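You operate a simulated robot arm through the tools that you are given. There is no shell and no other tool. Be economical: measure what you need, move in short steps, check, and stop when the job is done.

The job below is to be done with a simulated robot arm. You get a single attempt, and the scene is never put back.

## Task
Put things in order on the open cabinet top. At the end: the brown sanding block stands where the grey paste tin stood; the small green brush is on the brown washers carton; the grey paste tin stands where the small green brush stood; the small red brush stands on top of the green dessert glass; whatever was shut is shut again. Leave all else as you found it, and nothing knocked over.
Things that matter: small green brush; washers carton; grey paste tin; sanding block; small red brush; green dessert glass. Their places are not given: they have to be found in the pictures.

It is judged by the outcome, as a careful person would: the job done as asked, and still so three seconds after it is handed in. It fails if anything else is knocked over, pushed out of place, dropped, spilled or broken.

## Robot
A 6-joint arm with a two-finger parallel gripper, fixed in place. Base frame: the origin is at the foot of the arm, x ahead of it, y to its left, z up; the work surface is at about z = 86. Units: cm, rad, N and s.
With the tool pointing down near the work surface it reaches from about 24 to 64 cm from the base axis. Its first joint turns from -1.152 to 1.152 rad. Payload 2.7 kg.
Tool frame: the origin (TCP) lies between the finger pads and is the grasp point; the fingertips stand 2.3 cm ahead of it; z points along the fingers, y is the line along which they close. The gripper opens to 9.4 cm. The fingers are 3.8 cm wide and 1 cm thick; the gripper's body (5.4 by 9.6 cm) begins 3.9 cm behind the TCP.
Orientation is that of the tool frame in the base frame, as a unit quaternion [x, y, z, w]. With the fingers straight down and closing along the base's y, the tool's x points along the base's -x, its y along +y and its z along -z.

## Interface
- The arm moves only by the tool step_arm. Its arguments are lists of equal length, an entry for each row: "translation": the shift along the base's x, y, z in units of 40 mm (1.0 is 40 mm), a list of three; "delta_rot": the turn, a rotation vector about the base's x, y, z in units of 4 degrees (1.0 is 4 degrees), a list of three; "fingers": the opening, from 0 (shut) to 1 (fully open). In form: {"translation": [[dx, dy, dz], ...], "delta_rot": [[rx, ry, rz], ...], "fingers": [fingers, ...]}. A call has 1 to 12 rows; each row shifts and turns the commanded pose from where the row before left it. A call with a number of a shift or a turn outside -1 to 1 is refused whole. Rows are played at 5 a second. More than 5 cm and 0.15 rad between two rows, or a gripper value outside its range, and nothing of the call is played. Where a pose cannot be reached the arm comes as near as it can. A force on the tool above 40 N (or 10 N above the force at the start of the call, whichever is more), or a blocked arm, ends the call early, and 0.2 s more pass. Each finger travels about 4.5 cm/s and halts on what it meets, pressing with about 36 N; the grip force reading is that of the motor and also rises with nothing between the fingers. The clock runs only during rows and for 0.2 s after the last one: add rows that do not move to give the fingers time. It gives the time, the measured TCP pose, the force on the tool (base axes), the opening and the grip force at its end, in the units of the frame above (readings bear some noise).
- Cameras (640 x 400 px; columns grow to the right, rows downward): "scene" is fixed at [5.42, -41.93, 140.5]; the picture's right is [0.91, -0.41, 0.00], its down [-0.23, -0.52, -0.82] and it looks along [0.33, 0.75, -0.57] (base axes); focal length 351 px, centre (320, 200). "wrist" rides on the gripper at [-3.9, 0, -4.4] in the tool frame; the picture's right is [0.00, -1.00, 0.00], its down [0.97, 0.00, -0.24] and it looks along [0.24, 0.00, 0.97] (tool axes); focal length 218 px, centre (320, 200).
- capture(camera): a new picture of that camera. The clock stands still meanwhile.
- probe_pixels(camera, pixels): for up to 12 pixels [column, row] of the newest picture of that camera ("zoom" is the newest enlarged one), the place [x, y, z] in the base frame of the surface seen there, good to about 0.2 cm. The clock stands still meanwhile.
- close_up(camera, box): a new picture of the part [left, top, right, bottom] of that camera's present view, enlarged. The clock stands still meanwhile.
- hand_in(): hands the job in; it is judged then, once.

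Work in short steps. Measure before you move; look again where a grasp or a placing could have gone wrong, and mend it. You have 80 turns and 38 pictures in all, those below and enlarged ones among them. Open the gripper and draw the arm clear of the work before you hand the job in, unless the task says otherwise; then end with one line.

The tools are called after "Call:" as name(argument=value, ...) on one line, values as JSON. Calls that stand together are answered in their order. step_arm: Moves the arm, as the interface text tells. Its arguments: {"type":"object","properties":{"translation":{"type":"array","items":{"type":"array","items":{"type":"number"}}},"delta_rot":{"type":"array","items":{"type":"array","items":{"type":"number"}}},"fingers":{"type":"array","items":{"type":"number"}}},"required":["translation","delta_rot","fingers"]} The other tools are called the same way: capture (camera) takes a picture; probe_pixels (camera, pixels) gives the place of the surface under pixels of a picture; close_up (camera, box) takes an enlarged picture of a part of a camera's view; hand_in () hands the job in.

At the start:

```text
time_s: 0.0
tool_pos: [32.25, 25.69, 110.05]
tool_rot: [0.0, 1.0, 0.001, 0.001]
contact_force: [0.8, -1.2, 0.2]
grip_width: 9.38
grip_force: 0.1
```

scene: 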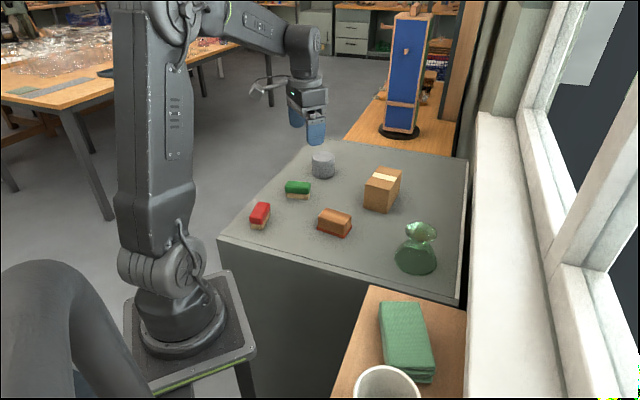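
wrist: 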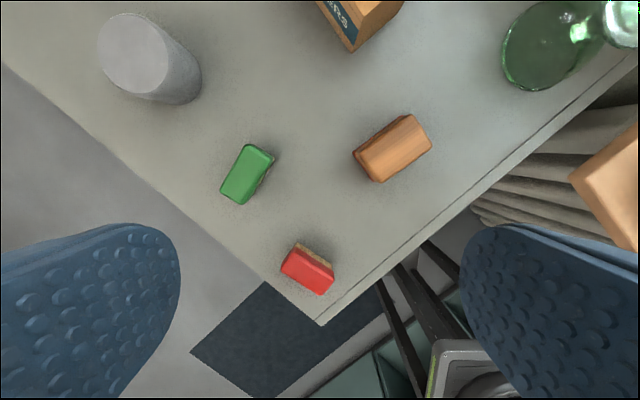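

The scene shows the tin (323,165), green brush (297,189), red brush (260,215), block (334,222), carton (382,190) and glass (417,248). I enlarge this part to measure.

Call:
close_up(camera="scene", box=[220, 130, 476, 290])

```text
2.50 times, centred on (348, 210) of scene
```

zoom: 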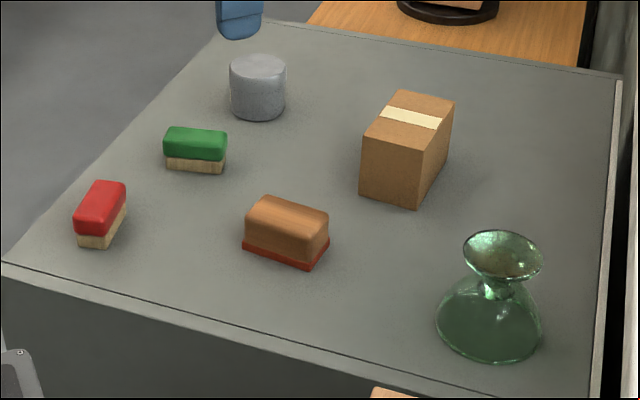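

I probe tops and edges of each object in the enlarged picture.

Call:
probe_pixels(camera="zoom", pixels=[[258, 66], [232, 70], [285, 70], [258, 117], [195, 136], [166, 130], [226, 135], [225, 155], [196, 171], [167, 167], [173, 128], [222, 133]])

Call:
probe_pixels(camera="zoom", pixels=[[99, 195], [95, 184], [122, 184], [106, 232], [78, 228], [106, 246], [79, 242], [125, 208], [288, 212], [265, 198], [326, 214], [305, 240]])

Call:
probe_pixels(camera="zoom", pixels=[[249, 224], [244, 250], [309, 267], [328, 246], [404, 92], [453, 102], [420, 150], [366, 135], [361, 190], [415, 207], [446, 160], [410, 117]])

Call:
probe_pixels(camera="zoom", pixels=[[502, 232], [465, 246], [541, 256], [500, 277], [500, 255], [480, 265], [437, 325], [541, 330], [490, 361], [490, 320], [520, 245], [498, 290]])

Call:
close_up(camera="scene", box=[380, 210, 460, 280])

```text
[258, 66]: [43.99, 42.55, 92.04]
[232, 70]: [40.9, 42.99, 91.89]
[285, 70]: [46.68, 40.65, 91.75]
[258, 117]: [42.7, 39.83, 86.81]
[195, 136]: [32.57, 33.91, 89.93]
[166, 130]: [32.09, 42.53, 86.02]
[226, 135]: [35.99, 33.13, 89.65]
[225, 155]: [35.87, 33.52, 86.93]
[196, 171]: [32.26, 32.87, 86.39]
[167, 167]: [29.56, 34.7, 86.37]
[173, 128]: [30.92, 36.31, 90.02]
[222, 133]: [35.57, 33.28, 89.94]
```

```text
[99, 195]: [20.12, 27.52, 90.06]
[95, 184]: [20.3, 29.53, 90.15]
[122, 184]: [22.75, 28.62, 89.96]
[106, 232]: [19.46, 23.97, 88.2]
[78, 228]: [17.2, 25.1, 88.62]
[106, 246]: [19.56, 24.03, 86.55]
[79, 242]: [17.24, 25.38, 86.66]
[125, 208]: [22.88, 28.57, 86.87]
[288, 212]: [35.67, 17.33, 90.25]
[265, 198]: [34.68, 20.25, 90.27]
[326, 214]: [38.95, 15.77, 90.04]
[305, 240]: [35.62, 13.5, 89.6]
```

```text
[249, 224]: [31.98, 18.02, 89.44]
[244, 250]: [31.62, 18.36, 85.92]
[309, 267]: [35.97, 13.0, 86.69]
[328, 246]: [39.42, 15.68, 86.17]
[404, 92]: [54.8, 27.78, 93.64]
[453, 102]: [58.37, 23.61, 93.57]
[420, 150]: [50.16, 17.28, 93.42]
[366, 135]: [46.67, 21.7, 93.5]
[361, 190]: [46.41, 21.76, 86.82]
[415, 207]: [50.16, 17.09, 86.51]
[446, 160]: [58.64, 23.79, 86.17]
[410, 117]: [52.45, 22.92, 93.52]
```

```text
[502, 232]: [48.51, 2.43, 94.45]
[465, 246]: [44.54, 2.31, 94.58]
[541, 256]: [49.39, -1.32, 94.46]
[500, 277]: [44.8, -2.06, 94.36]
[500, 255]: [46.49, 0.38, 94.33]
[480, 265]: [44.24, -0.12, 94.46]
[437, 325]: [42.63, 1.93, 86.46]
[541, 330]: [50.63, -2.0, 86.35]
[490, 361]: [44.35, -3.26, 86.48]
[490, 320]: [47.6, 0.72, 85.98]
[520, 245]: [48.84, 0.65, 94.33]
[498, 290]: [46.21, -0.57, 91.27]
```

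```text
5.71 times, centred on (420, 245) of scene
```

zoom: 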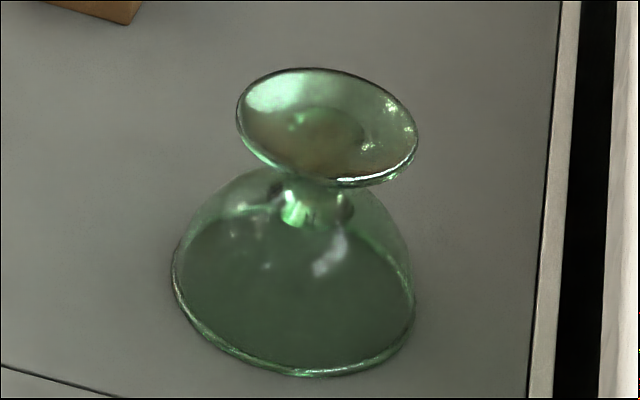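

I probe the start wrist picture for the object corners to get orientations.

Call:
probe_pixels(camera="wrist", pixels=[[246, 147], [271, 155], [243, 202], [223, 193], [246, 174], [297, 250], [331, 268], [319, 292], [283, 270], [307, 270]])

Call:
probe_pixels(camera="wrist", pixels=[[408, 117], [429, 147], [381, 179], [358, 154], [100, 50], [168, 50], [133, 17], [133, 92], [110, 28], [158, 30], [160, 78], [108, 78]])

Call:
close_up(camera="wrist", box=[80, 0, 440, 225])

```text
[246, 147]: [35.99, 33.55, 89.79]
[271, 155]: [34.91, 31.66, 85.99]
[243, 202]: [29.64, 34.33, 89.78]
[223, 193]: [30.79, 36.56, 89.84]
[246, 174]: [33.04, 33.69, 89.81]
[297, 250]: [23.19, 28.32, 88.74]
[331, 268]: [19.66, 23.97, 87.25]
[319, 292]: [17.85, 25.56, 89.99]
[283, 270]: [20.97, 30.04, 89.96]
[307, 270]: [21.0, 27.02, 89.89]
```

```text
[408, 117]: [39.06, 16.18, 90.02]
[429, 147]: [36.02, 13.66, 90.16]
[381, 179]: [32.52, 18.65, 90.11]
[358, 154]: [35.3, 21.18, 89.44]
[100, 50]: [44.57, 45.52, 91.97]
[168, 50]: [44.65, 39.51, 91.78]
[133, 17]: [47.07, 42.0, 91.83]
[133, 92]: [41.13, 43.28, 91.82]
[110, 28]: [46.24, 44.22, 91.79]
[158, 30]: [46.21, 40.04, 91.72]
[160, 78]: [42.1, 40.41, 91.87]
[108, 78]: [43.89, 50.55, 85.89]
```

```text
1.78 times, centred on (260, 112) of wrist
```

zoom: 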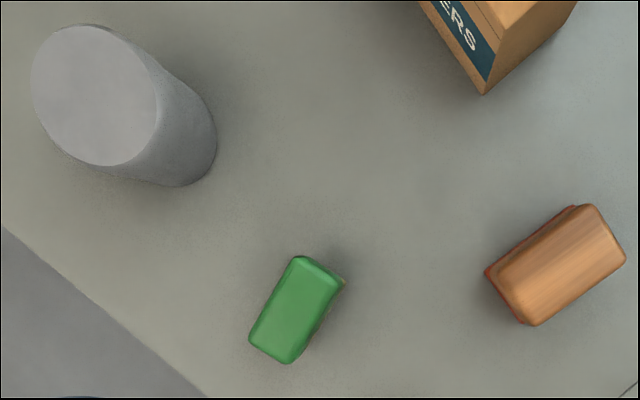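

Measured: green brush centre ≈ (32.8, 34.05), long axis −31°, top 89.8. I move above it with the fingers turned −31° and check.

Call:
step_arm(translation=[[0.017, 0.261, -0.406], [0.017, 0.261, -0.406], [0.017, 0.261, -0.406], [0.017, 0.261, -0.406], [0.017, 0.261, -0.406], [0.017, 0.261, -0.406], [0.017, 0.261, -0.406], [0.017, 0.261, -0.406], [0, 0, 0]], delta_rot=[[0, 0, -0.97], [0, 0, -0.97], [0, 0, -0.97], [0, 0, -0.97], [0, 0, -0.97], [0, 0, -0.97], [0, 0, -0.97], [0, 0, -0.97], [0, 0, 0]], fingers=[1, 1, 1, 1, 1, 1, 1, 1, 1])

Call:
capture(camera="wrist")

```text
time_s: 2.0
tool_pos: [32.94, 33.94, 97.01]
tool_rot: [0.268, 0.963, 0.001, 0.0]
contact_force: [0.0, -0.4, 0.2]
grip_width: 9.4
grip_force: 0.1
```

```text
32 pictures are left
```

wrist: 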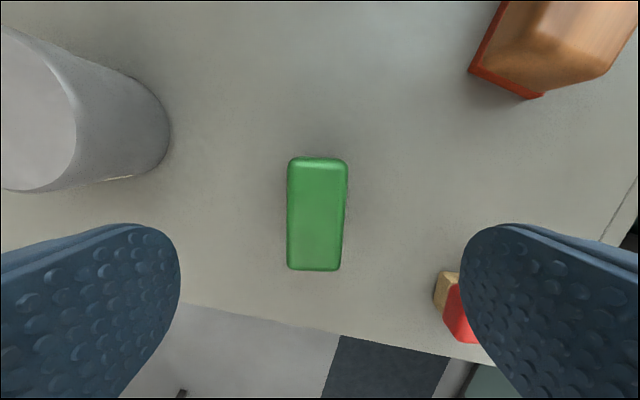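

Brush at (317,214), well aligned. I probe its top for the true centre, plus the red brush and block.

Call:
probe_pixels(camera="wrist", pixels=[[317, 214], [318, 162], [315, 268], [291, 214], [343, 214], [447, 290]])

```text
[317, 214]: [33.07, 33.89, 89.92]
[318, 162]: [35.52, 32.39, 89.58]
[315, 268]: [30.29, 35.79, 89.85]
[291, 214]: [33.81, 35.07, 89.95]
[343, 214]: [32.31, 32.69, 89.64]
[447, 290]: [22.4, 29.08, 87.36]
```

Centre ≈ (32.95, 34.0), matching the TCP. I go down 8.2 cm and close.

Call:
step_arm(translation=[[0, 0.01, -0.683], [0, 0.01, -0.683], [0, 0, -0.684], [0, 0, 0], [0, 0, 0], [0, 0, 0], [0, 0, 0], [0, 0, 0], [0, 0, 0]], delta_rot=[[0, 0, 0], [0, 0, 0], [0, 0, 0], [0, 0, 0], [0, 0, 0], [0, 0, 0], [0, 0, 0], [0, 0, 0], [0, 0, 0]], fingers=[1, 1, 1, 1, 0, 0, 0, 0, 0])

```text
time_s: 4.0
tool_pos: [32.75, 34.13, 88.83]
tool_rot: [0.267, 0.964, 0.001, 0.001]
contact_force: [-0.7, -0.3, 0.6]
grip_width: 3.32
grip_force: 36.0
```

Gripped at 3.32 cm. I lift, then carry over the carton (52.5, 22.6) while turning +68°.

Call:
step_arm(translation=[[0, 0, 0.8], [0, 0, 0.8], [0, 0, 0.8], [0, 0, 0.9], [0.29, -0.17, 0], [0.29, -0.17, 0], [0.29, -0.17, 0], [0.29, -0.17, 0], [0.29, -0.17, 0], [0.29, -0.17, 0], [0.29, -0.17, 0], [0.29, -0.17, 0]], delta_rot=[[0, 0, 0], [0, 0, 0], [0, 0, 0], [0, 0, 0], [0, 0, 1], [0, 0, 1], [0, 0, 1], [0, 0, 1], [0, 0, 1], [0, 0, 1], [0, 0, 1], [0, 0, 1]], fingers=[0, 0, 0, 0, 0, 0, 0, 0, 0, 0, 0, 0])

Call:
step_arm(translation=[[0.29, -0.17, 0], [0.29, -0.17, 0], [0.29, -0.17, 0], [0.29, -0.17, 0], [0.29, -0.17, 0], [0.29, -0.17, 0], [0.29, -0.17, 0], [0.29, -0.17, 0], [0.29, -0.17, 0], [0, 0, 0]], delta_rot=[[0, 0, 1], [0, 0, 1], [0, 0, 1], [0, 0, 1], [0, 0, 1], [0, 0, 1], [0, 0, 1], [0, 0, 1], [0, 0, 1], [0, 0, 0]], fingers=[0, 0, 0, 0, 0, 0, 0, 0, 0, 0])

Call:
capture(camera="wrist")

```text
time_s: 6.6
tool_pos: [42.07, 28.5, 101.96]
tool_rot: [-0.01, 1.0, 0.0, 0.0]
contact_force: [-0.4, 0.3, 1.0]
grip_width: 0.01
grip_force: 36.4
```

```text
time_s: 8.8
tool_pos: [52.53, 22.46, 102.11]
tool_rot: [-0.318, 0.948, 0.001, 0.0]
contact_force: [1.0, 0.2, 0.6]
grip_width: 0.01
grip_force: 35.9
```

```text
31 pictures are left
```

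wrist: 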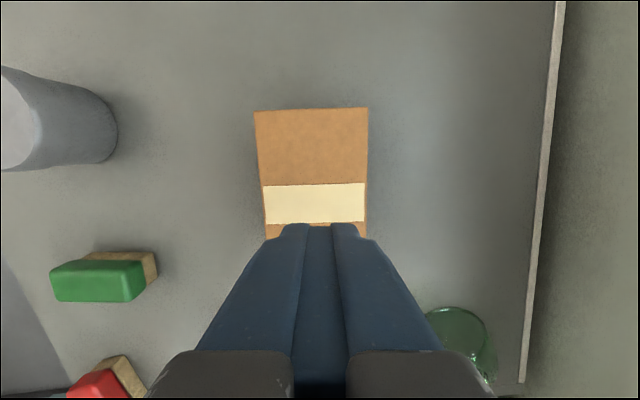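

The fingers are shut on nothing: the brush slipped out. It appears upright near (100,280); I check with the scene camera.

Call:
close_up(camera="scene", box=[220, 130, 476, 290])

Call:
probe_pixels(camera="wrist", pixels=[[98, 282], [54, 270], [140, 264], [60, 300], [140, 298], [150, 258]])

```text
2.50 times, centred on (348, 210) of scene
```

zoom: 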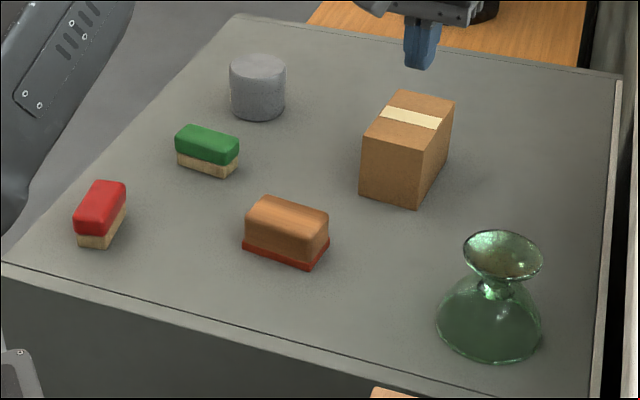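

```text
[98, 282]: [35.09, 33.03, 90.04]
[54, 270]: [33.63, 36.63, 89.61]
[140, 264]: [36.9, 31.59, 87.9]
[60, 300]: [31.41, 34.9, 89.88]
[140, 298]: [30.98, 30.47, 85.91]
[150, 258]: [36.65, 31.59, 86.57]
```

The brush fell back upright, moved about 1 cm. I return above it for a new view and will grip lower and lift slower.

Call:
step_arm(translation=[[-0.26, 0.157, 0], [-0.26, 0.157, 0], [-0.26, 0.157, 0], [-0.26, 0.157, 0], [-0.26, 0.157, 0], [-0.26, 0.157, 0], [-0.26, 0.157, 0], [-0.26, 0.157, 0], [-0.26, 0.157, 0]], delta_rot=[[0, 0, -1], [0, 0, -1], [0, 0, -1], [0, 0, -1], [0, 0, -1], [0, 0, -1], [0, 0, -1], [0, 0, -1], [0, 0, -1]], fingers=[0, 0, 0, 0, 0, 0, 0, 0, 0])

Call:
step_arm(translation=[[-0.26, 0.157, -0.14], [-0.26, 0.157, -0.14], [-0.26, 0.157, -0.14], [-0.26, 0.157, -0.14], [-0.26, 0.157, -0.14], [-0.26, 0.157, -0.14], [-0.26, 0.157, -0.14], [-0.26, 0.157, -0.14], [-0.26, 0.157, -0.14], [0, 0, 0]], delta_rot=[[0, 0, -1], [0, 0, -1], [0, 0, -1], [0, 0, -1], [0, 0, -1], [0, 0, -1], [0, 0, -1], [0, 0, -1], [0, 0, -1], [0, 0, 0]], fingers=[1, 1, 1, 1, 1, 1, 1, 1, 1, 1])

Call:
capture(camera="wrist")

```text
time_s: 10.8
tool_pos: [43.03, 28.16, 102.09]
tool_rot: [-0.008, 1.0, 0.0, 0.001]
contact_force: [0.1, -0.3, 0.0]
grip_width: 0.01
grip_force: 35.8
```

```text
time_s: 13.0
tool_pos: [33.76, 33.81, 96.94]
tool_rot: [0.301, 0.954, 0.001, 0.001]
contact_force: [0.2, -0.5, -0.3]
grip_width: 9.38
grip_force: 0.1
```

```text
29 pictures are left
```

wrist: 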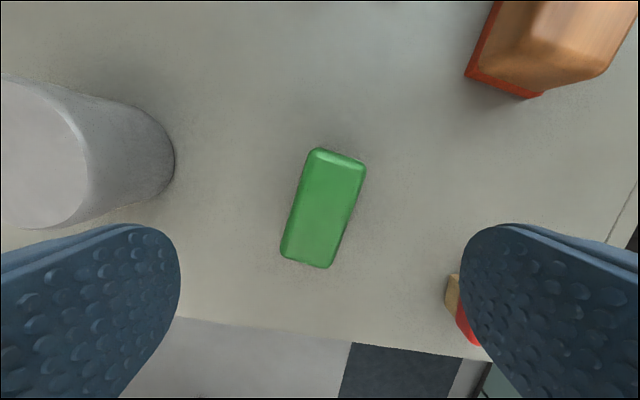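

The brush is now turned about 13° more clockwise, centre (323,208). I probe it.

Call:
probe_pixels(camera="wrist", pixels=[[323, 208], [339, 156], [307, 262], [297, 201], [350, 214], [318, 153], [362, 166], [326, 264], [285, 252]])

```text
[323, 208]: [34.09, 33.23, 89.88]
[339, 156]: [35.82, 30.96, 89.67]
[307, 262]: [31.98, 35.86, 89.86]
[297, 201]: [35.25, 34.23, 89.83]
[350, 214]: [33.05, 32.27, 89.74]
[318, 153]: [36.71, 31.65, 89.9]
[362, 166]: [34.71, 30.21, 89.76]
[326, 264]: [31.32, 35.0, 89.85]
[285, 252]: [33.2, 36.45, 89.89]
```

Centre (34.0, 33.35), long axis ≈ −52.5°. I turn, go lower than before (z≈88.4) and close with more time.

Call:
step_arm(translation=[[0.012, -0.023, -0.4], [0.012, -0.023, -0.4], [0.012, -0.023, -0.4], [0.012, -0.023, -0.4], [0.012, -0.023, -0.53], [0, 0, 0], [0, 0, 0], [0, 0, 0], [0, 0, 0], [0, 0, 0], [0, 0, 0], [0, 0, 0]], delta_rot=[[0, 0, -0.88], [0, 0, -0.88], [0, 0, -0.88], [0, 0, -0.88], [0, 0, -0.88], [0, 0, 0], [0, 0, 0], [0, 0, 0], [0, 0, 0], [0, 0, 0], [0, 0, 0], [0, 0, 0]], fingers=[1, 1, 1, 1, 1, 1, 0, 0, 0, 0, 0, 0])

Call:
step_arm(translation=[[0, 0, 0.05], [0, 0, 0.1], [0, 0, 0.15], [0, 0, 0.2], [0, 0, 0]], delta_rot=[[0, 0, 0], [0, 0, 0], [0, 0, 0], [0, 0, 0], [0, 0, 0]], fingers=[0, 0, 0, 0, 0])

Call:
capture(camera="wrist")

```text
time_s: 15.6
tool_pos: [34.0, 33.44, 88.53]
tool_rot: [0.443, 0.897, 0.001, 0.001]
contact_force: [0.7, -0.1, 0.0]
grip_width: 3.33
grip_force: 36.6
```

```text
time_s: 16.8
tool_pos: [34.13, 33.39, 90.48]
tool_rot: [0.443, 0.897, -0.002, 0.001]
contact_force: [-0.2, 0.4, -0.8]
grip_width: 3.33
grip_force: 36.4
```

```text
28 pictures are left
```

wrist: 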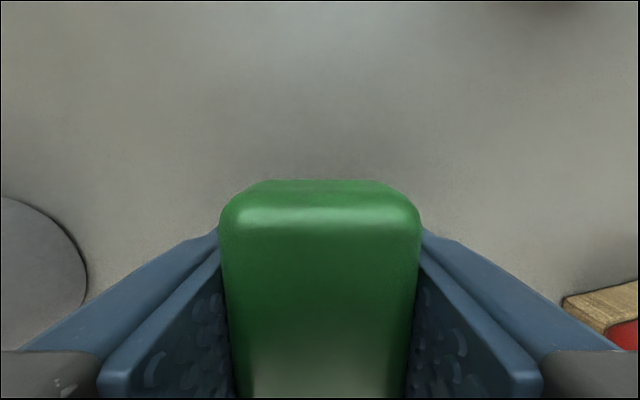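

Held at 3.33 cm, lifted 2 cm. I lift on gently to about z = 101.

Call:
step_arm(translation=[[0, 0, 0.1], [0, 0, 0.2], [0, 0, 0.27], [0, 0, 0.3], [0, 0, 0.3], [0, 0, 0.3], [0, 0, 0.3], [0, 0, 0.3], [0, 0, 0.25], [0, 0, 0.2], [0, 0, 0.1], [0, 0, 0]], delta_rot=[[0, 0, 0], [0, 0, 0], [0, 0, 0], [0, 0, 0], [0, 0, 0], [0, 0, 0], [0, 0, 0], [0, 0, 0], [0, 0, 0], [0, 0, 0], [0, 0, 0], [0, 0, 0]], fingers=[0, 0, 0, 0, 0, 0, 0, 0, 0, 0, 0, 0])

```text
time_s: 19.4
tool_pos: [34.12, 33.37, 101.05]
tool_rot: [0.443, 0.896, 0.001, 0.001]
contact_force: [1.5, 0.0, -0.3]
grip_width: 3.33
grip_force: 35.7
```

Still held. I carry it slowly toward (52.5, 22.6), turning to lie along the carton (+37°).

Call:
step_arm(translation=[[0.1, -0.058, 0], [0.2, -0.117, 0], [0.2, -0.117, 0], [0.2, -0.117, 0], [0.2, -0.117, 0], [0.2, -0.117, 0], [0.2, -0.117, 0], [0.2, -0.117, 0], [0.2, -0.117, 0], [0.2, -0.117, 0], [0.2, -0.117, 0], [0.2, -0.117, 0]], delta_rot=[[0, 0, 0.5], [0, 0, 1], [0, 0, 1], [0, 0, 1], [0, 0, 1], [0, 0, 1], [0, 0, 1], [0, 0, 1], [0, 0, 1], [0, 0, 1], [0, 0, 1], [0, 0, 1]], fingers=[0, 0, 0, 0, 0, 0, 0, 0, 0, 0, 0, 0])

Call:
step_arm(translation=[[0.2, -0.117, 0], [0.2, -0.117, 0], [0.2, -0.117, 0], [0.2, -0.117, 0], [0.2, -0.117, 0], [0.2, -0.117, 0], [0.2, -0.117, 0], [0.2, -0.117, 0], [0.2, -0.117, 0], [0.2, -0.117, 0], [0.2, -0.117, 0], [0.1, -0.058, 0]], delta_rot=[[0, 0, 1], [0, 0, 1], [0, 0, 1], [0, 0, 1], [0, 0, 1], [0, 0, 1], [0, 0, 1], [0, 0, 1], [0, 0, 1], [0, 0, 1], [0, 0, 0.5], [0, 0, 0]], fingers=[0, 0, 0, 0, 0, 0, 0, 0, 0, 0, 0, 0])

Call:
capture(camera="wrist")

```text
time_s: 22.0
tool_pos: [43.26, 28.06, 101.11]
tool_rot: [0.058, 0.998, 0.001, 0.001]
contact_force: [-0.4, 0.0, -1.0]
grip_width: 3.34
grip_force: 36.3
```

```text
time_s: 24.6
tool_pos: [52.4, 22.64, 101.0]
tool_rot: [-0.305, 0.952, 0.001, 0.001]
contact_force: [-0.6, -0.5, 0.8]
grip_width: 3.33
grip_force: 36.1
```

```text
27 pictures are left
```

wrist: 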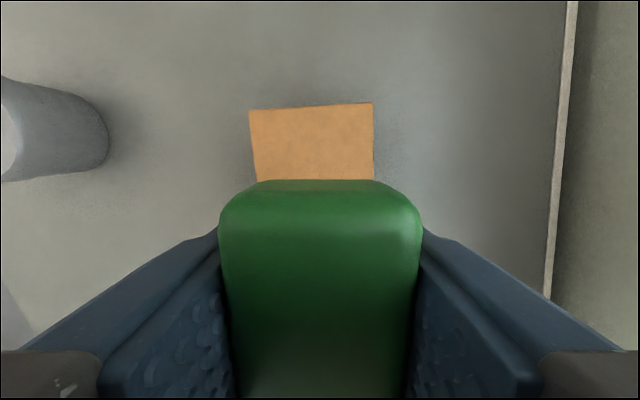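

Held and lined up. I lower gently to z≈96.15, just above the carton top (93.5).

Call:
step_arm(translation=[[0.02, 0, -0.15], [0, 0, -0.25], [0, 0, -0.25], [0, 0, -0.25], [0, 0, -0.15], [0, 0, -0.1], [0, 0, -0.06], [0, 0, 0]], delta_rot=[[0, 0, 0], [0, 0, 0], [0, 0, 0], [0, 0, 0], [0, 0, 0], [0, 0, 0], [0, 0, 0], [0, 0, 0]], fingers=[0, 0, 0, 0, 0, 0, 0, 0])

Call:
close_up(camera="scene", box=[332, 140, 432, 220])

```text
time_s: 26.4
tool_pos: [52.54, 22.57, 96.28]
tool_rot: [-0.304, 0.953, 0.002, 0.001]
contact_force: [0.5, 0.0, -0.4]
grip_width: 3.34
grip_force: 36.0
```

```text
5.00 times, centred on (382, 180) of scene
```

zoom: 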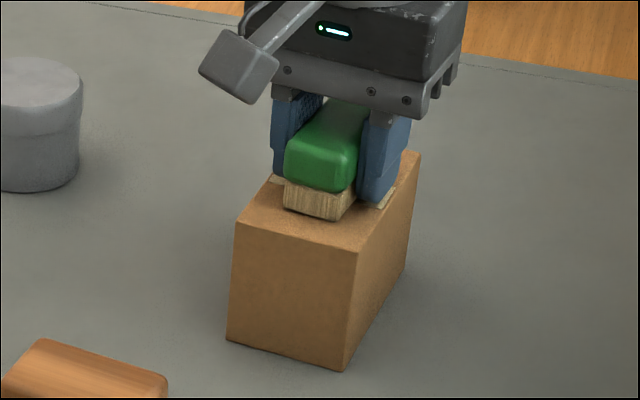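

Brush hovers just above the carton. I lower about 0.2 cm more and watch the force.

Call:
step_arm(translation=[[0, 0, -0.025], [0, 0, -0.025], [0, 0, 0]], delta_rot=[[0, 0, 0], [0, 0, 0], [0, 0, 0]], fingers=[0, 0, 0])

```text
time_s: 27.2
tool_pos: [52.5, 22.45, 96.02]
tool_rot: [-0.304, 0.953, 0.001, 0.001]
contact_force: [-0.3, -0.2, 4.1]
grip_width: 3.36
grip_force: 36.5
```

Contact at 4 N: the brush rests on the carton. I open and rise.

Call:
step_arm(translation=[[0, 0, 0], [0, 0, 0], [0, 0, 0], [0, 0, 0], [0, 0, 0.3], [0, 0, 0.5], [0, 0, 0.5], [0, 0, 0.5], [0, 0, 0]], delta_rot=[[0, 0, 0], [0, 0, 0], [0, 0, 0], [0, 0, 0], [0, 0, 0], [0, 0, 0], [0, 0, 0], [0, 0, 0], [0, 0, 0]], fingers=[0.45, 0.7, 1, 1, 1, 1, 1, 1, 1])

Call:
capture(camera="wrist")

```text
time_s: 29.2
tool_pos: [52.44, 22.52, 103.24]
tool_rot: [-0.304, 0.953, 0.001, 0.001]
contact_force: [0.4, 0.3, 0.2]
grip_width: 9.4
grip_force: 0.1
```

```text
25 pictures are left
```

wrist: 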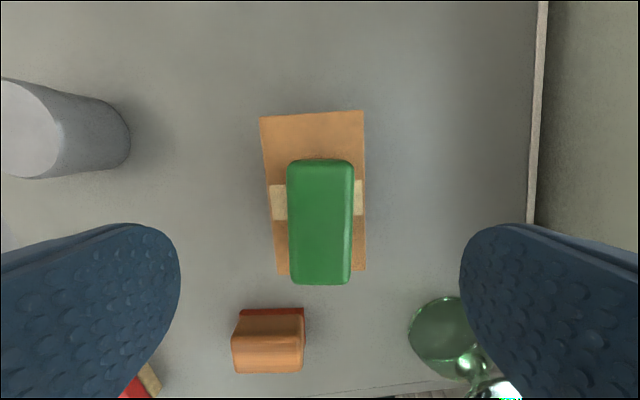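

Green brush sits well on the carton (320,220). Next I move over the tin at about (43.9, 42.4).

Call:
step_arm(translation=[[-0.267, 0.621, 0], [-0.267, 0.621, 0], [-0.267, 0.621, 0], [-0.267, 0.621, 0], [-0.267, 0.621, 0], [-0.267, 0.621, -0.3], [-0.267, 0.621, -0.3], [-0.267, 0.621, -0.3], [0, 0, 0]], delta_rot=[[0, 0, 0], [0, 0, 0], [0, 0, 0], [0, 0, 0], [0, 0, 0], [0, 0, 0], [0, 0, 0], [0, 0, 0], [0, 0, 0]], fingers=[1, 1, 1, 1, 1, 1, 1, 1, 1])

Call:
capture(camera="wrist")

```text
time_s: 31.2
tool_pos: [43.87, 42.43, 99.6]
tool_rot: [-0.304, 0.953, 0.001, 0.0]
contact_force: [-0.2, -0.5, 0.2]
grip_width: 9.4
grip_force: 0.0
```

```text
24 pictures are left
```

wrist: 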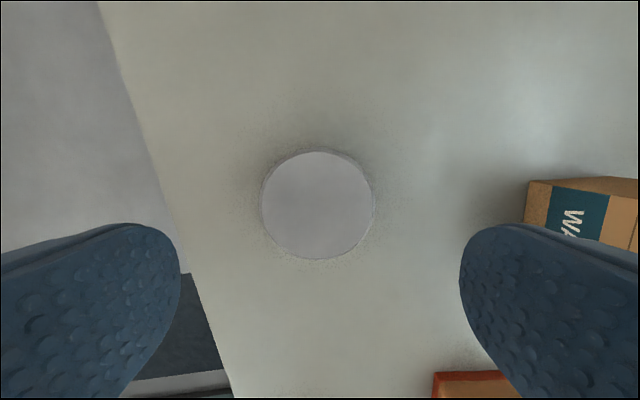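

Tin top is a circle centred near (318,206). I probe its rim.

Call:
probe_pixels(camera="wrist", pixels=[[318, 206], [266, 206], [369, 206], [318, 156], [318, 256], [282, 170], [354, 242], [282, 242], [354, 170]])

```text
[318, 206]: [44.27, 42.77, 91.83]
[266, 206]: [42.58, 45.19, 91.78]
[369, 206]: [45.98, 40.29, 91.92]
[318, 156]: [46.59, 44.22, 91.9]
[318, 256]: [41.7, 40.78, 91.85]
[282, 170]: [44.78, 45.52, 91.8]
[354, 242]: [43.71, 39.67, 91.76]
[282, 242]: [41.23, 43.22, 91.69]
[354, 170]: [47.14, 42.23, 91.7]
```

Tin centre (44.2, 42.6). I correct by (0.33, 0.2), lower to z≈89.2 and close.

Call:
step_arm(translation=[[0.083, 0.05, -0.5], [0, 0, -0.6], [0, 0, -0.6], [0, 0, -0.5], [0, 0, -0.4], [0, 0, 0], [0, 0, 0], [0, 0, 0], [0, 0, 0], [0, 0, 0], [0, 0, 0]], delta_rot=[[0, 0, 0], [0, 0, 0], [0, 0, 0], [0, 0, 0], [0, 0, 0], [0, 0, 0], [0, 0, 0], [0, 0, 0], [0, 0, 0], [0, 0, 0], [0, 0, 0]], fingers=[1, 1, 1, 1, 1, 1, 0, 0, 0, 0, 0])

Call:
step_arm(translation=[[0, 0, 0.05], [0, 0, 0.1], [0, 0, 0.2], [0, 0, 0.3], [0, 0, 0.3], [0, 0, 0.3], [0, 0, 0.2], [0, 0, 0.1], [0, 0, 0]], delta_rot=[[0, 0, 0], [0, 0, 0], [0, 0, 0], [0, 0, 0], [0, 0, 0], [0, 0, 0], [0, 0, 0], [0, 0, 0], [0, 0, 0]], fingers=[0, 0, 0, 0, 0, 0, 0, 0, 0])

```text
time_s: 33.6
tool_pos: [44.28, 42.45, 89.13]
tool_rot: [-0.304, 0.953, 0.001, 0.001]
contact_force: [0.8, 0.2, -0.1]
grip_width: 6.81
grip_force: 35.9
```

```text
time_s: 35.6
tool_pos: [44.28, 42.59, 95.38]
tool_rot: [-0.305, 0.952, 0.002, 0.001]
contact_force: [-0.8, 0.3, -1.2]
grip_width: 6.83
grip_force: 36.0
```

Tin held (6.83 cm), lifted 6 cm. I carry it slowly to the green brush's old place (32.95, 34.0).

Call:
step_arm(translation=[[-0.13, -0.1, 0], [-0.27, -0.2, 0], [-0.28, -0.215, 0], [-0.28, -0.215, 0], [-0.28, -0.215, 0], [-0.28, -0.215, 0], [-0.28, -0.215, 0], [-0.28, -0.215, 0], [-0.28, -0.215, 0], [-0.28, -0.215, 0], [-0.19, -0.13, 0], [0, 0, 0]], delta_rot=[[0, 0, 0], [0, 0, 0], [0, 0, 0], [0, 0, 0], [0, 0, 0], [0, 0, 0], [0, 0, 0], [0, 0, 0], [0, 0, 0], [0, 0, 0], [0, 0, 0], [0, 0, 0]], fingers=[0, 0, 0, 0, 0, 0, 0, 0, 0, 0, 0, 0])

Call:
step_arm(translation=[[0, 0, -0.1], [0, 0, -0.25], [0, 0, -0.3], [0, 0, -0.3], [0, 0, -0.25], [0, 0, -0.2], [0, 0, -0.1], [0, 0, 0]], delta_rot=[[0, 0, 0], [0, 0, 0], [0, 0, 0], [0, 0, 0], [0, 0, 0], [0, 0, 0], [0, 0, 0], [0, 0, 0]], fingers=[0, 0, 0, 0, 0, 0, 0, 0])

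```text
time_s: 38.2
tool_pos: [32.97, 33.91, 95.28]
tool_rot: [-0.304, 0.953, 0.001, 0.0]
contact_force: [0.2, -0.2, -2.1]
grip_width: 6.83
grip_force: 35.9
```

```text
time_s: 40.0
tool_pos: [32.92, 33.94, 89.41]
tool_rot: [-0.304, 0.953, 0.001, 0.001]
contact_force: [-0.3, -0.1, -1.1]
grip_width: 6.81
grip_force: 36.6
```

Still 0.2–0.3 cm above the surface; I lower in small steps till contact.

Call:
step_arm(translation=[[0, 0, -0.03], [0, 0, -0.03], [0, 0, 0]], delta_rot=[[0, 0, 0], [0, 0, 0], [0, 0, 0]], fingers=[0, 0, 0])

```text
time_s: 40.8
tool_pos: [32.89, 34.01, 89.19]
tool_rot: [-0.304, 0.953, 0.001, 0.0]
contact_force: [-0.6, 0.0, 0.8]
grip_width: 6.83
grip_force: 36.0
```

Call:
step_arm(translation=[[0, 0, -0.02], [0, 0, 0]], delta_rot=[[0, 0, 0], [0, 0, 0]], fingers=[0, 0])

```text
time_s: 41.4
tool_pos: [32.93, 33.97, 89.05]
tool_rot: [-0.304, 0.953, 0.001, 0.001]
contact_force: [-4.7, -3.1, 12.9]
grip_width: 6.82
grip_force: 36.0
```

Tin is down (13 N). I open, rise, and go over the sanding block at (35.7, 17.4).

Call:
step_arm(translation=[[0, 0, 0], [0, 0, 0], [0, 0, 0], [0, 0, 0.3], [0, 0, 0.8], [0, 0, 0.8], [0, 0, 0.6], [0.17, -1, 0], [0.17, -1, 0], [0.17, -1, 0], [0.17, -1, 0], [0.05, -0.15, 0]], delta_rot=[[0, 0, 0], [0, 0, 0], [0, 0, 0], [0, 0, 0], [0, 0, 0], [0, 0, 0], [0, 0, 0], [0, 0, 0], [0, 0, 0], [0, 0, 0], [0, 0, 0], [0, 0, 0]], fingers=[0.8, 1, 1, 1, 1, 1, 1, 1, 1, 1, 1, 1])

Call:
capture(camera="wrist")

Call:
close_up(camera="scene", box=[220, 130, 476, 290])

```text
time_s: 44.0
tool_pos: [35.93, 17.41, 99.02]
tool_rot: [-0.304, 0.953, 0.001, 0.001]
contact_force: [0.0, 0.1, 0.3]
grip_width: 9.42
grip_force: 0.0
```

```text
23 pictures are left
```

wrist: 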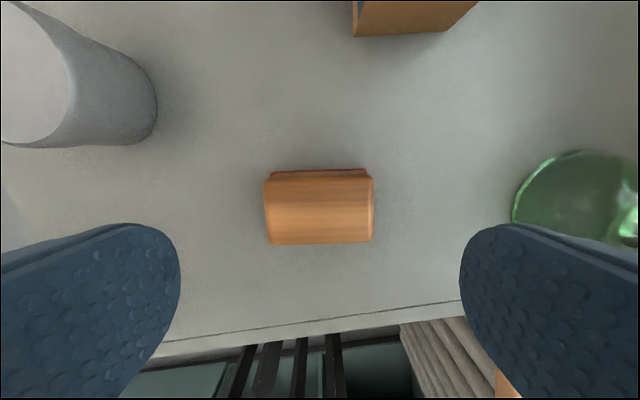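

```text
2.50 times, centred on (348, 210) of scene
```

zoom: 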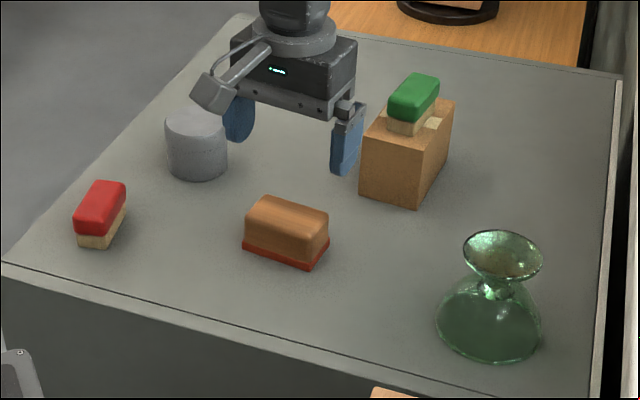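

The tin stands in the brush's place, all upright. Block at (320,208), its long axis along the finger line; I probe it.

Call:
probe_pixels(camera="wrist", pixels=[[320, 208], [270, 208], [370, 208], [320, 178], [320, 241], [266, 182], [372, 180], [270, 242], [371, 240]])

```text
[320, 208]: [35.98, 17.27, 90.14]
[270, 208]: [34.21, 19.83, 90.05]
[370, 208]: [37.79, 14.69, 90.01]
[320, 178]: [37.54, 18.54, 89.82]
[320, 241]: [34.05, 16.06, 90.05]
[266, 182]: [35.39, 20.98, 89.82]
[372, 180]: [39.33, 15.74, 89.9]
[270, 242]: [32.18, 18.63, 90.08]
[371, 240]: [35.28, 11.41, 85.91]
```

Centre (35.9, 17.25), aligned. I lower to z≈88.6, grip and lift gently.

Call:
step_arm(translation=[[0, -0.035, -0.5], [0, 0, -0.6], [0, 0, -0.6], [0, 0, -0.5], [0, 0, -0.4], [0, 0, 0], [0, 0, 0], [0, 0, 0], [0, 0, 0], [0, 0, 0], [0, 0, 0]], delta_rot=[[0, 0, 0], [0, 0, 0], [0, 0, 0], [0, 0, 0], [0, 0, 0], [0, 0, 0], [0, 0, 0], [0, 0, 0], [0, 0, 0], [0, 0, 0], [0, 0, 0]], fingers=[1, 1, 1, 1, 1, 1, 0, 0, 0, 0, 0])

Call:
step_arm(translation=[[0, 0, 0.05], [0, 0, 0.1], [0, 0, 0.15], [0, 0, 0.2], [0, 0, 0]], delta_rot=[[0, 0, 0], [0, 0, 0], [0, 0, 0], [0, 0, 0], [0, 0, 0]], fingers=[0, 0, 0, 0, 0])

Call:
close_up(camera="scene", box=[270, 160, 398, 240])

```text
time_s: 46.4
tool_pos: [35.85, 17.38, 88.61]
tool_rot: [-0.304, 0.953, 0.001, 0.001]
contact_force: [-0.4, 0.6, 1.3]
grip_width: 7.17
grip_force: 35.8
```

```text
time_s: 47.6
tool_pos: [35.84, 17.33, 90.65]
tool_rot: [-0.304, 0.953, 0.001, 0.001]
contact_force: [-0.3, -0.8, -0.5]
grip_width: 7.14
grip_force: 36.3
```

```text
5.00 times, centred on (334, 200) of scene
```

zoom: 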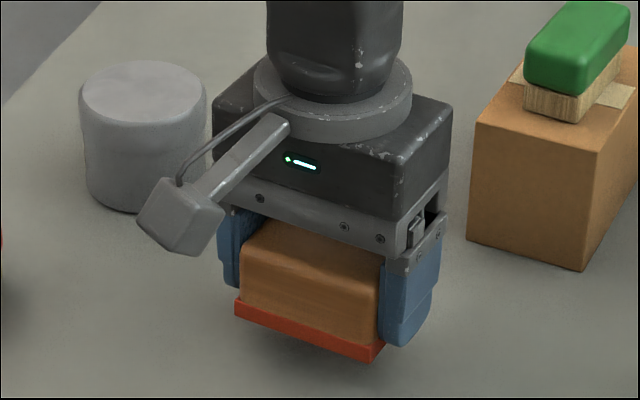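

Block held and level. I lift to z≈100 and carry it toward (44.2, 42.6).

Call:
step_arm(translation=[[0, 0, 0.1], [0, 0, 0.2], [0, 0, 0.3], [0, 0, 0.35], [0, 0, 0.35], [0, 0, 0.35], [0, 0, 0.3], [0, 0, 0.2], [0, 0, 0.15], [0, 0, 0]], delta_rot=[[0, 0, 0], [0, 0, 0], [0, 0, 0], [0, 0, 0], [0, 0, 0], [0, 0, 0], [0, 0, 0], [0, 0, 0], [0, 0, 0], [0, 0, 0]], fingers=[0, 0, 0, 0, 0, 0, 0, 0, 0, 0])

Call:
step_arm(translation=[[0.08, 0.25, 0], [0.16, 0.5, 0], [0.2, 0.6, 0], [0.2, 0.6, 0], [0.2, 0.6, 0], [0.2, 0.6, 0], [0.2, 0.6, 0], [0.2, 0.6, 0], [0.2, 0.6, 0], [0.2, 0.6, 0], [0.17, 0.5, 0], [0.08, 0.268, 0]], delta_rot=[[0, 0, 0], [0, 0, 0], [0, 0, 0], [0, 0, 0], [0, 0, 0], [0, 0, 0], [0, 0, 0], [0, 0, 0], [0, 0, 0], [0, 0, 0], [0, 0, 0], [0, 0, 0]], fingers=[0, 0, 0, 0, 0, 0, 0, 0, 0, 0, 0, 0])

Call:
capture(camera="wrist")

```text
time_s: 49.8
tool_pos: [35.84, 17.25, 99.83]
tool_rot: [-0.304, 0.953, 0.001, 0.0]
contact_force: [0.4, -1.1, -0.9]
grip_width: 7.15
grip_force: 36.0
```

```text
time_s: 52.4
tool_pos: [44.16, 42.71, 99.76]
tool_rot: [-0.304, 0.953, 0.001, 0.0]
contact_force: [-0.3, 0.2, -1.2]
grip_width: 7.16
grip_force: 35.9
```

```text
20 pictures are left
```

wrist: 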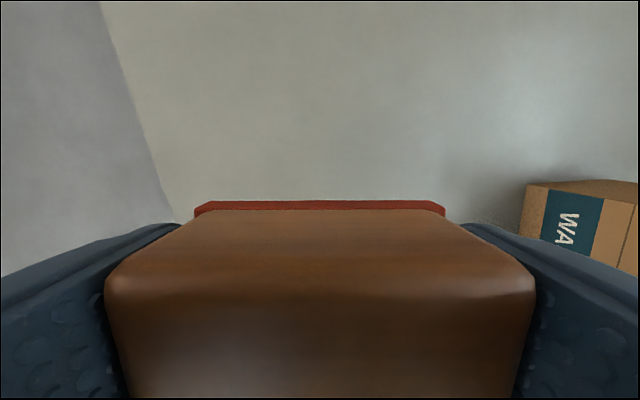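

Held and level over the tin's old place. I lower to about z = 88.85.

Call:
step_arm(translation=[[0, 0, -0.15], [0, 0, -0.3], [0, 0, -0.4], [0, 0, -0.4], [0, 0, -0.4], [0, 0, -0.4], [0, 0, -0.3], [0, 0, -0.2], [0, 0, -0.1], [0, 0, -0.07], [0, 0, 0]], delta_rot=[[0, 0, 0], [0, 0, 0], [0, 0, 0], [0, 0, 0], [0, 0, 0], [0, 0, 0], [0, 0, 0], [0, 0, 0], [0, 0, 0], [0, 0, 0], [0, 0, 0]], fingers=[0, 0, 0, 0, 0, 0, 0, 0, 0, 0, 0])

Call:
step_arm(translation=[[0, 0, -0.03], [0, 0, -0.02], [0, 0, 0]], delta_rot=[[0, 0, 0], [0, 0, 0], [0, 0, 0]], fingers=[0, 0, 0])

```text
time_s: 54.8
tool_pos: [44.21, 42.59, 88.88]
tool_rot: [-0.304, 0.953, 0.001, 0.0]
contact_force: [-0.4, 0.3, -0.4]
grip_width: 7.17
grip_force: 35.8
```

```text
time_s: 55.6
tool_pos: [44.26, 42.51, 88.67]
tool_rot: [-0.303, 0.953, 0.001, 0.0]
contact_force: [0.8, 0.8, -0.3]
grip_width: 7.17
grip_force: 36.0
```

No contact yet; a bit lower.

Call:
step_arm(translation=[[0, 0, -0.02], [0, 0, 0]], delta_rot=[[0, 0, 0], [0, 0, 0]], fingers=[0, 0])

```text
time_s: 56.2
tool_pos: [44.26, 42.59, 88.71]
tool_rot: [-0.304, 0.953, 0.001, 0.001]
contact_force: [-0.5, -0.2, -0.8]
grip_width: 7.16
grip_force: 35.7
```

Call:
step_arm(translation=[[0, 0, -0.02], [0, 0, 0]], delta_rot=[[0, 0, 0], [0, 0, 0]], fingers=[0, 0])

```text
time_s: 56.8
tool_pos: [44.26, 42.53, 88.64]
tool_rot: [-0.305, 0.952, 0.001, 0.0]
contact_force: [-0.4, 0.9, -1.4]
grip_width: 7.15
grip_force: 36.6
```

Still no load; one more small step.

Call:
step_arm(translation=[[0, 0, -0.025], [0, 0, 0]], delta_rot=[[0, 0, 0], [0, 0, 0]], fingers=[0, 0])

```text
time_s: 57.4
tool_pos: [44.24, 42.53, 88.57]
tool_rot: [-0.303, 0.953, 0.002, 0.001]
contact_force: [-2.4, -2.0, 7.0]
grip_width: 7.17
grip_force: 36.0
```

Block is down (7 N). I open, rise, and go over the red brush at (20, 26.9), turning to +53°.

Call:
step_arm(translation=[[0, 0, 0], [0, 0, 0], [0, 0, 0], [0, 0, 0.3], [0, 0, 0.8], [0, 0, 0.8], [0, 0, 0.8], [0, 0, 0]], delta_rot=[[0, 0, 0], [0, 0, 0], [0, 0, 0], [0, 0, 0], [0, 0, 0], [0, 0, 0], [0, 0, 0], [0, 0, 0]], fingers=[0.85, 1, 1, 1, 1, 1, 1, 1])

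Call:
step_arm(translation=[[-0.756, -0.49, 0], [-0.756, -0.49, 0], [-0.756, -0.49, 0], [-0.756, -0.49, 0], [-0.756, -0.49, 0], [-0.756, -0.49, 0], [-0.756, -0.49, 0], [-0.756, -0.49, 0], [0, 0, 0]], delta_rot=[[0, 0, 0.55], [0, 0, 0.55], [0, 0, 0.55], [0, 0, 0.55], [0, 0, 0.55], [0, 0, 0.55], [0, 0, 0.55], [0, 0, 0.55], [0, 0, 0]], fingers=[1, 1, 1, 1, 1, 1, 1, 1, 1])

Call:
capture(camera="wrist")

Call:
close_up(camera="scene", box=[220, 130, 476, 290])

```text
time_s: 59.2
tool_pos: [44.27, 42.46, 99.34]
tool_rot: [-0.304, 0.953, 0.0, 0.0]
contact_force: [-0.4, -0.3, -0.4]
grip_width: 9.39
grip_force: 0.1
```

```text
time_s: 61.2
tool_pos: [19.95, 26.88, 99.32]
tool_rot: [-0.446, 0.895, 0.002, 0.001]
contact_force: [-1.1, -0.3, -0.7]
grip_width: 9.39
grip_force: 0.0
```

```text
19 pictures are left
```

wrist: 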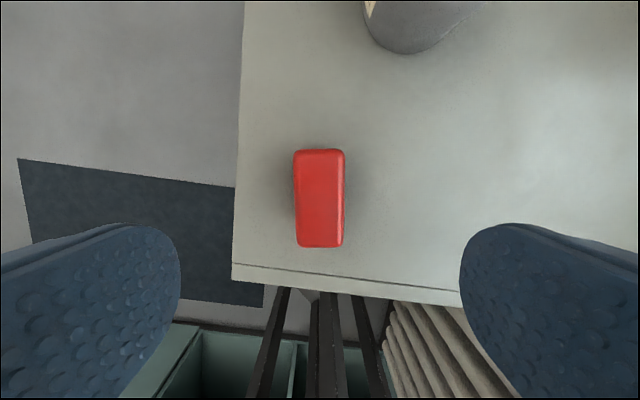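

```text
2.50 times, centred on (348, 210) of scene
```

zoom: 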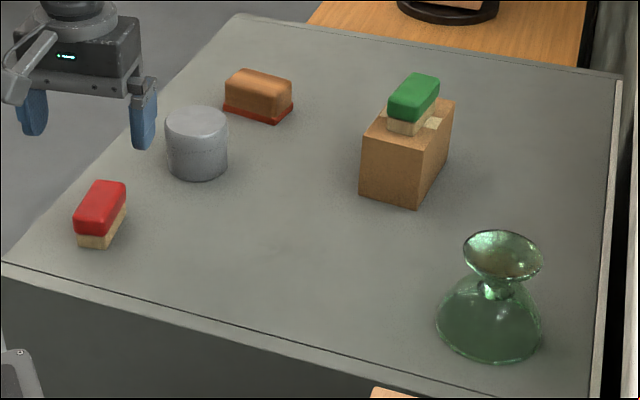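

Block is in place. Red brush at (319,198), nearly aligned; I probe it.

Call:
probe_pixels(camera="wrist", pixels=[[319, 198], [318, 153], [320, 244], [297, 198], [341, 198], [297, 155], [340, 155], [299, 242], [340, 242]])

```text
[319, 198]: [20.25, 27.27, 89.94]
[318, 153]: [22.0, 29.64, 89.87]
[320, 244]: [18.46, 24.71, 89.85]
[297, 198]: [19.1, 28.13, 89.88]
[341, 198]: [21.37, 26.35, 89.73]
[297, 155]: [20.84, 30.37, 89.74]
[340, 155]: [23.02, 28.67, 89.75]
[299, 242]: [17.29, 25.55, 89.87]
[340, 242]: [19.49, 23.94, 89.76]
```

Centre (20.2, 27.2). I correct, lower to z≈88.5, grip, and lift gently.

Call:
step_arm(translation=[[0.062, 0.08, -0.5], [0, 0, -0.6], [0, 0, -0.6], [0, 0, -0.6], [0, 0, -0.405], [0, 0, 0], [0, 0, 0], [0, 0, 0], [0, 0, 0], [0, 0, 0], [0, 0, 0], [0, 0, 0]], delta_rot=[[0, 0, 0.2], [0, 0, 0], [0, 0, 0], [0, 0, 0], [0, 0, 0], [0, 0, 0], [0, 0, 0], [0, 0, 0], [0, 0, 0], [0, 0, 0], [0, 0, 0], [0, 0, 0]], fingers=[1, 1, 1, 1, 1, 1, 0, 0, 0, 0, 0, 0])

Call:
step_arm(translation=[[0, 0, 0.05], [0, 0, 0.1], [0, 0, 0.15], [0, 0, 0.2], [0, 0, 0]], delta_rot=[[0, 0, 0], [0, 0, 0], [0, 0, 0], [0, 0, 0], [0, 0, 0]], fingers=[0, 0, 0, 0, 0])

Call:
step_arm(translation=[[0, 0, 0.1], [0, 0, 0.2], [0, 0, 0.3], [0, 0, 0.35], [0, 0, 0.4], [0, 0, 0.4], [0, 0, 0.4], [0, 0, 0.4], [0, 0, 0.3], [0, 0, 0.2], [0, 0, 0.1], [0, 0, 0]], delta_rot=[[0, 0, 0], [0, 0, 0], [0, 0, 0], [0, 0, 0], [0, 0, 0], [0, 0, 0], [0, 0, 0], [0, 0, 0], [0, 0, 0], [0, 0, 0], [0, 0, 0], [0, 0, 0]], fingers=[0, 0, 0, 0, 0, 0, 0, 0, 0, 0, 0, 0])

```text
time_s: 63.8
tool_pos: [20.26, 27.17, 88.36]
tool_rot: [-0.452, 0.892, 0.001, 0.001]
contact_force: [-0.1, -0.4, -0.4]
grip_width: 3.33
grip_force: 36.0
```

```text
time_s: 65.0
tool_pos: [20.35, 27.25, 90.51]
tool_rot: [-0.453, 0.892, 0.001, 0.001]
contact_force: [-1.1, -0.3, -0.3]
grip_width: 3.34
grip_force: 35.8
```

```text
time_s: 67.6
tool_pos: [20.24, 27.16, 103.08]
tool_rot: [-0.453, 0.892, 0.001, 0.0]
contact_force: [0.4, -0.6, -0.4]
grip_width: 3.31
grip_force: 36.1
```

Held at 3.31 cm. Before carrying it to the glass I check clearance to the sill right of the table.

Call:
capture(camera="scene")

Call:
probe_pixels(camera="scene", pixels=[[458, 297], [464, 230], [475, 250], [485, 300], [490, 130], [520, 300], [560, 330], [405, 295]])

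```text
17 pictures are left
```

scene: 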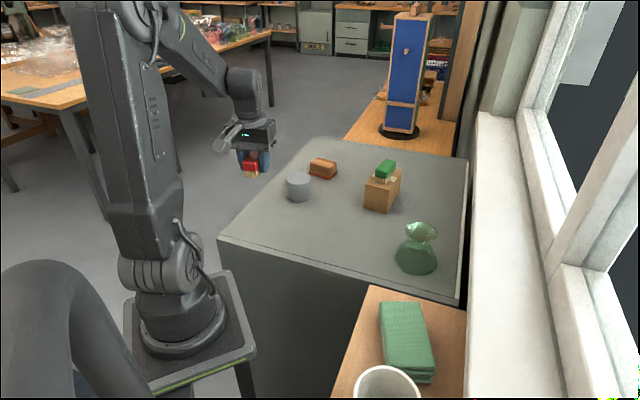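

```text
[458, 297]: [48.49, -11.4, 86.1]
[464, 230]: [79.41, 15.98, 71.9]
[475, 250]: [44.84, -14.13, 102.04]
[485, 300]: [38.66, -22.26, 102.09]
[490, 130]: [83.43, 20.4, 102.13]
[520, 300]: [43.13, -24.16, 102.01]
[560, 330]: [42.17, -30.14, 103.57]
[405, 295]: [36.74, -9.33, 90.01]
```

Sill is about 9 cm from the glass, enough room keeping this turn. I carry the brush slowly to above (46.7, 0.2).

Call:
step_arm(translation=[[0.15, -0.153, 0], [0.25, -0.255, 0], [0.35, -0.357, 0], [0.35, -0.357, 0], [0.35, -0.357, 0], [0.35, -0.357, 0], [0.35, -0.357, 0], [0.35, -0.357, 0], [0.35, -0.357, 0], [0.35, -0.357, 0], [0.35, -0.357, 0], [0.35, -0.357, 0]], delta_rot=[[0, 0, 0], [0, 0, 0], [0, 0, 0], [0, 0, 0], [0, 0, 0], [0, 0, 0], [0, 0, 0], [0, 0, 0], [0, 0, 0], [0, 0, 0], [0, 0, 0], [0, 0, 0]], fingers=[0, 0, 0, 0, 0, 0, 0, 0, 0, 0, 0, 0])

Call:
step_arm(translation=[[0.35, -0.357, 0], [0.35, -0.357, 0], [0.35, -0.357, 0], [0.35, -0.357, 0], [0.35, -0.357, 0], [0.35, -0.357, 0], [0.35, -0.357, 0], [0.17, -0.175, 0], [0.09, -0.09, 0], [0, 0, 0]], delta_rot=[[0, 0, 0], [0, 0, 0], [0, 0, 0], [0, 0, 0], [0, 0, 0], [0, 0, 0], [0, 0, 0], [0, 0, 0], [0, 0, 0], [0, 0, 0]], fingers=[0, 0, 0, 0, 0, 0, 0, 0, 0, 0])

Call:
close_up(camera="scene", box=[360, 175, 488, 285])

Call:
capture(camera="wrist")

```text
time_s: 70.2
tool_pos: [35.91, 11.25, 103.07]
tool_rot: [-0.453, 0.892, 0.002, 0.001]
contact_force: [-0.3, -0.5, 0.3]
grip_width: 3.33
grip_force: 36.4
```

```text
time_s: 72.4
tool_pos: [46.68, 0.09, 103.19]
tool_rot: [-0.453, 0.892, 0.002, 0.0]
contact_force: [0.0, -0.1, -0.6]
grip_width: 3.33
grip_force: 35.9
```

```text
3.64 times, centred on (424, 230) of scene
```

zoom: 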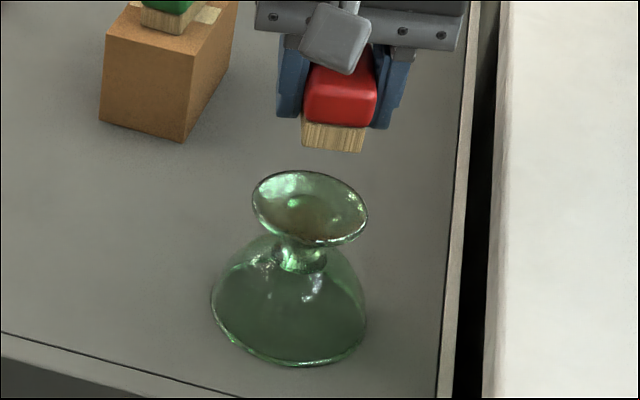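

```text
15 pictures are left
```

wrist: 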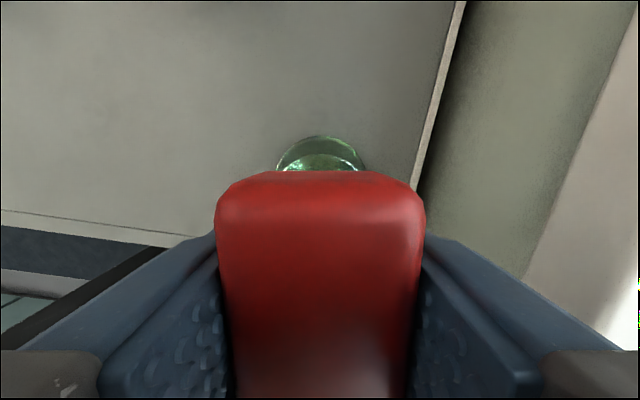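

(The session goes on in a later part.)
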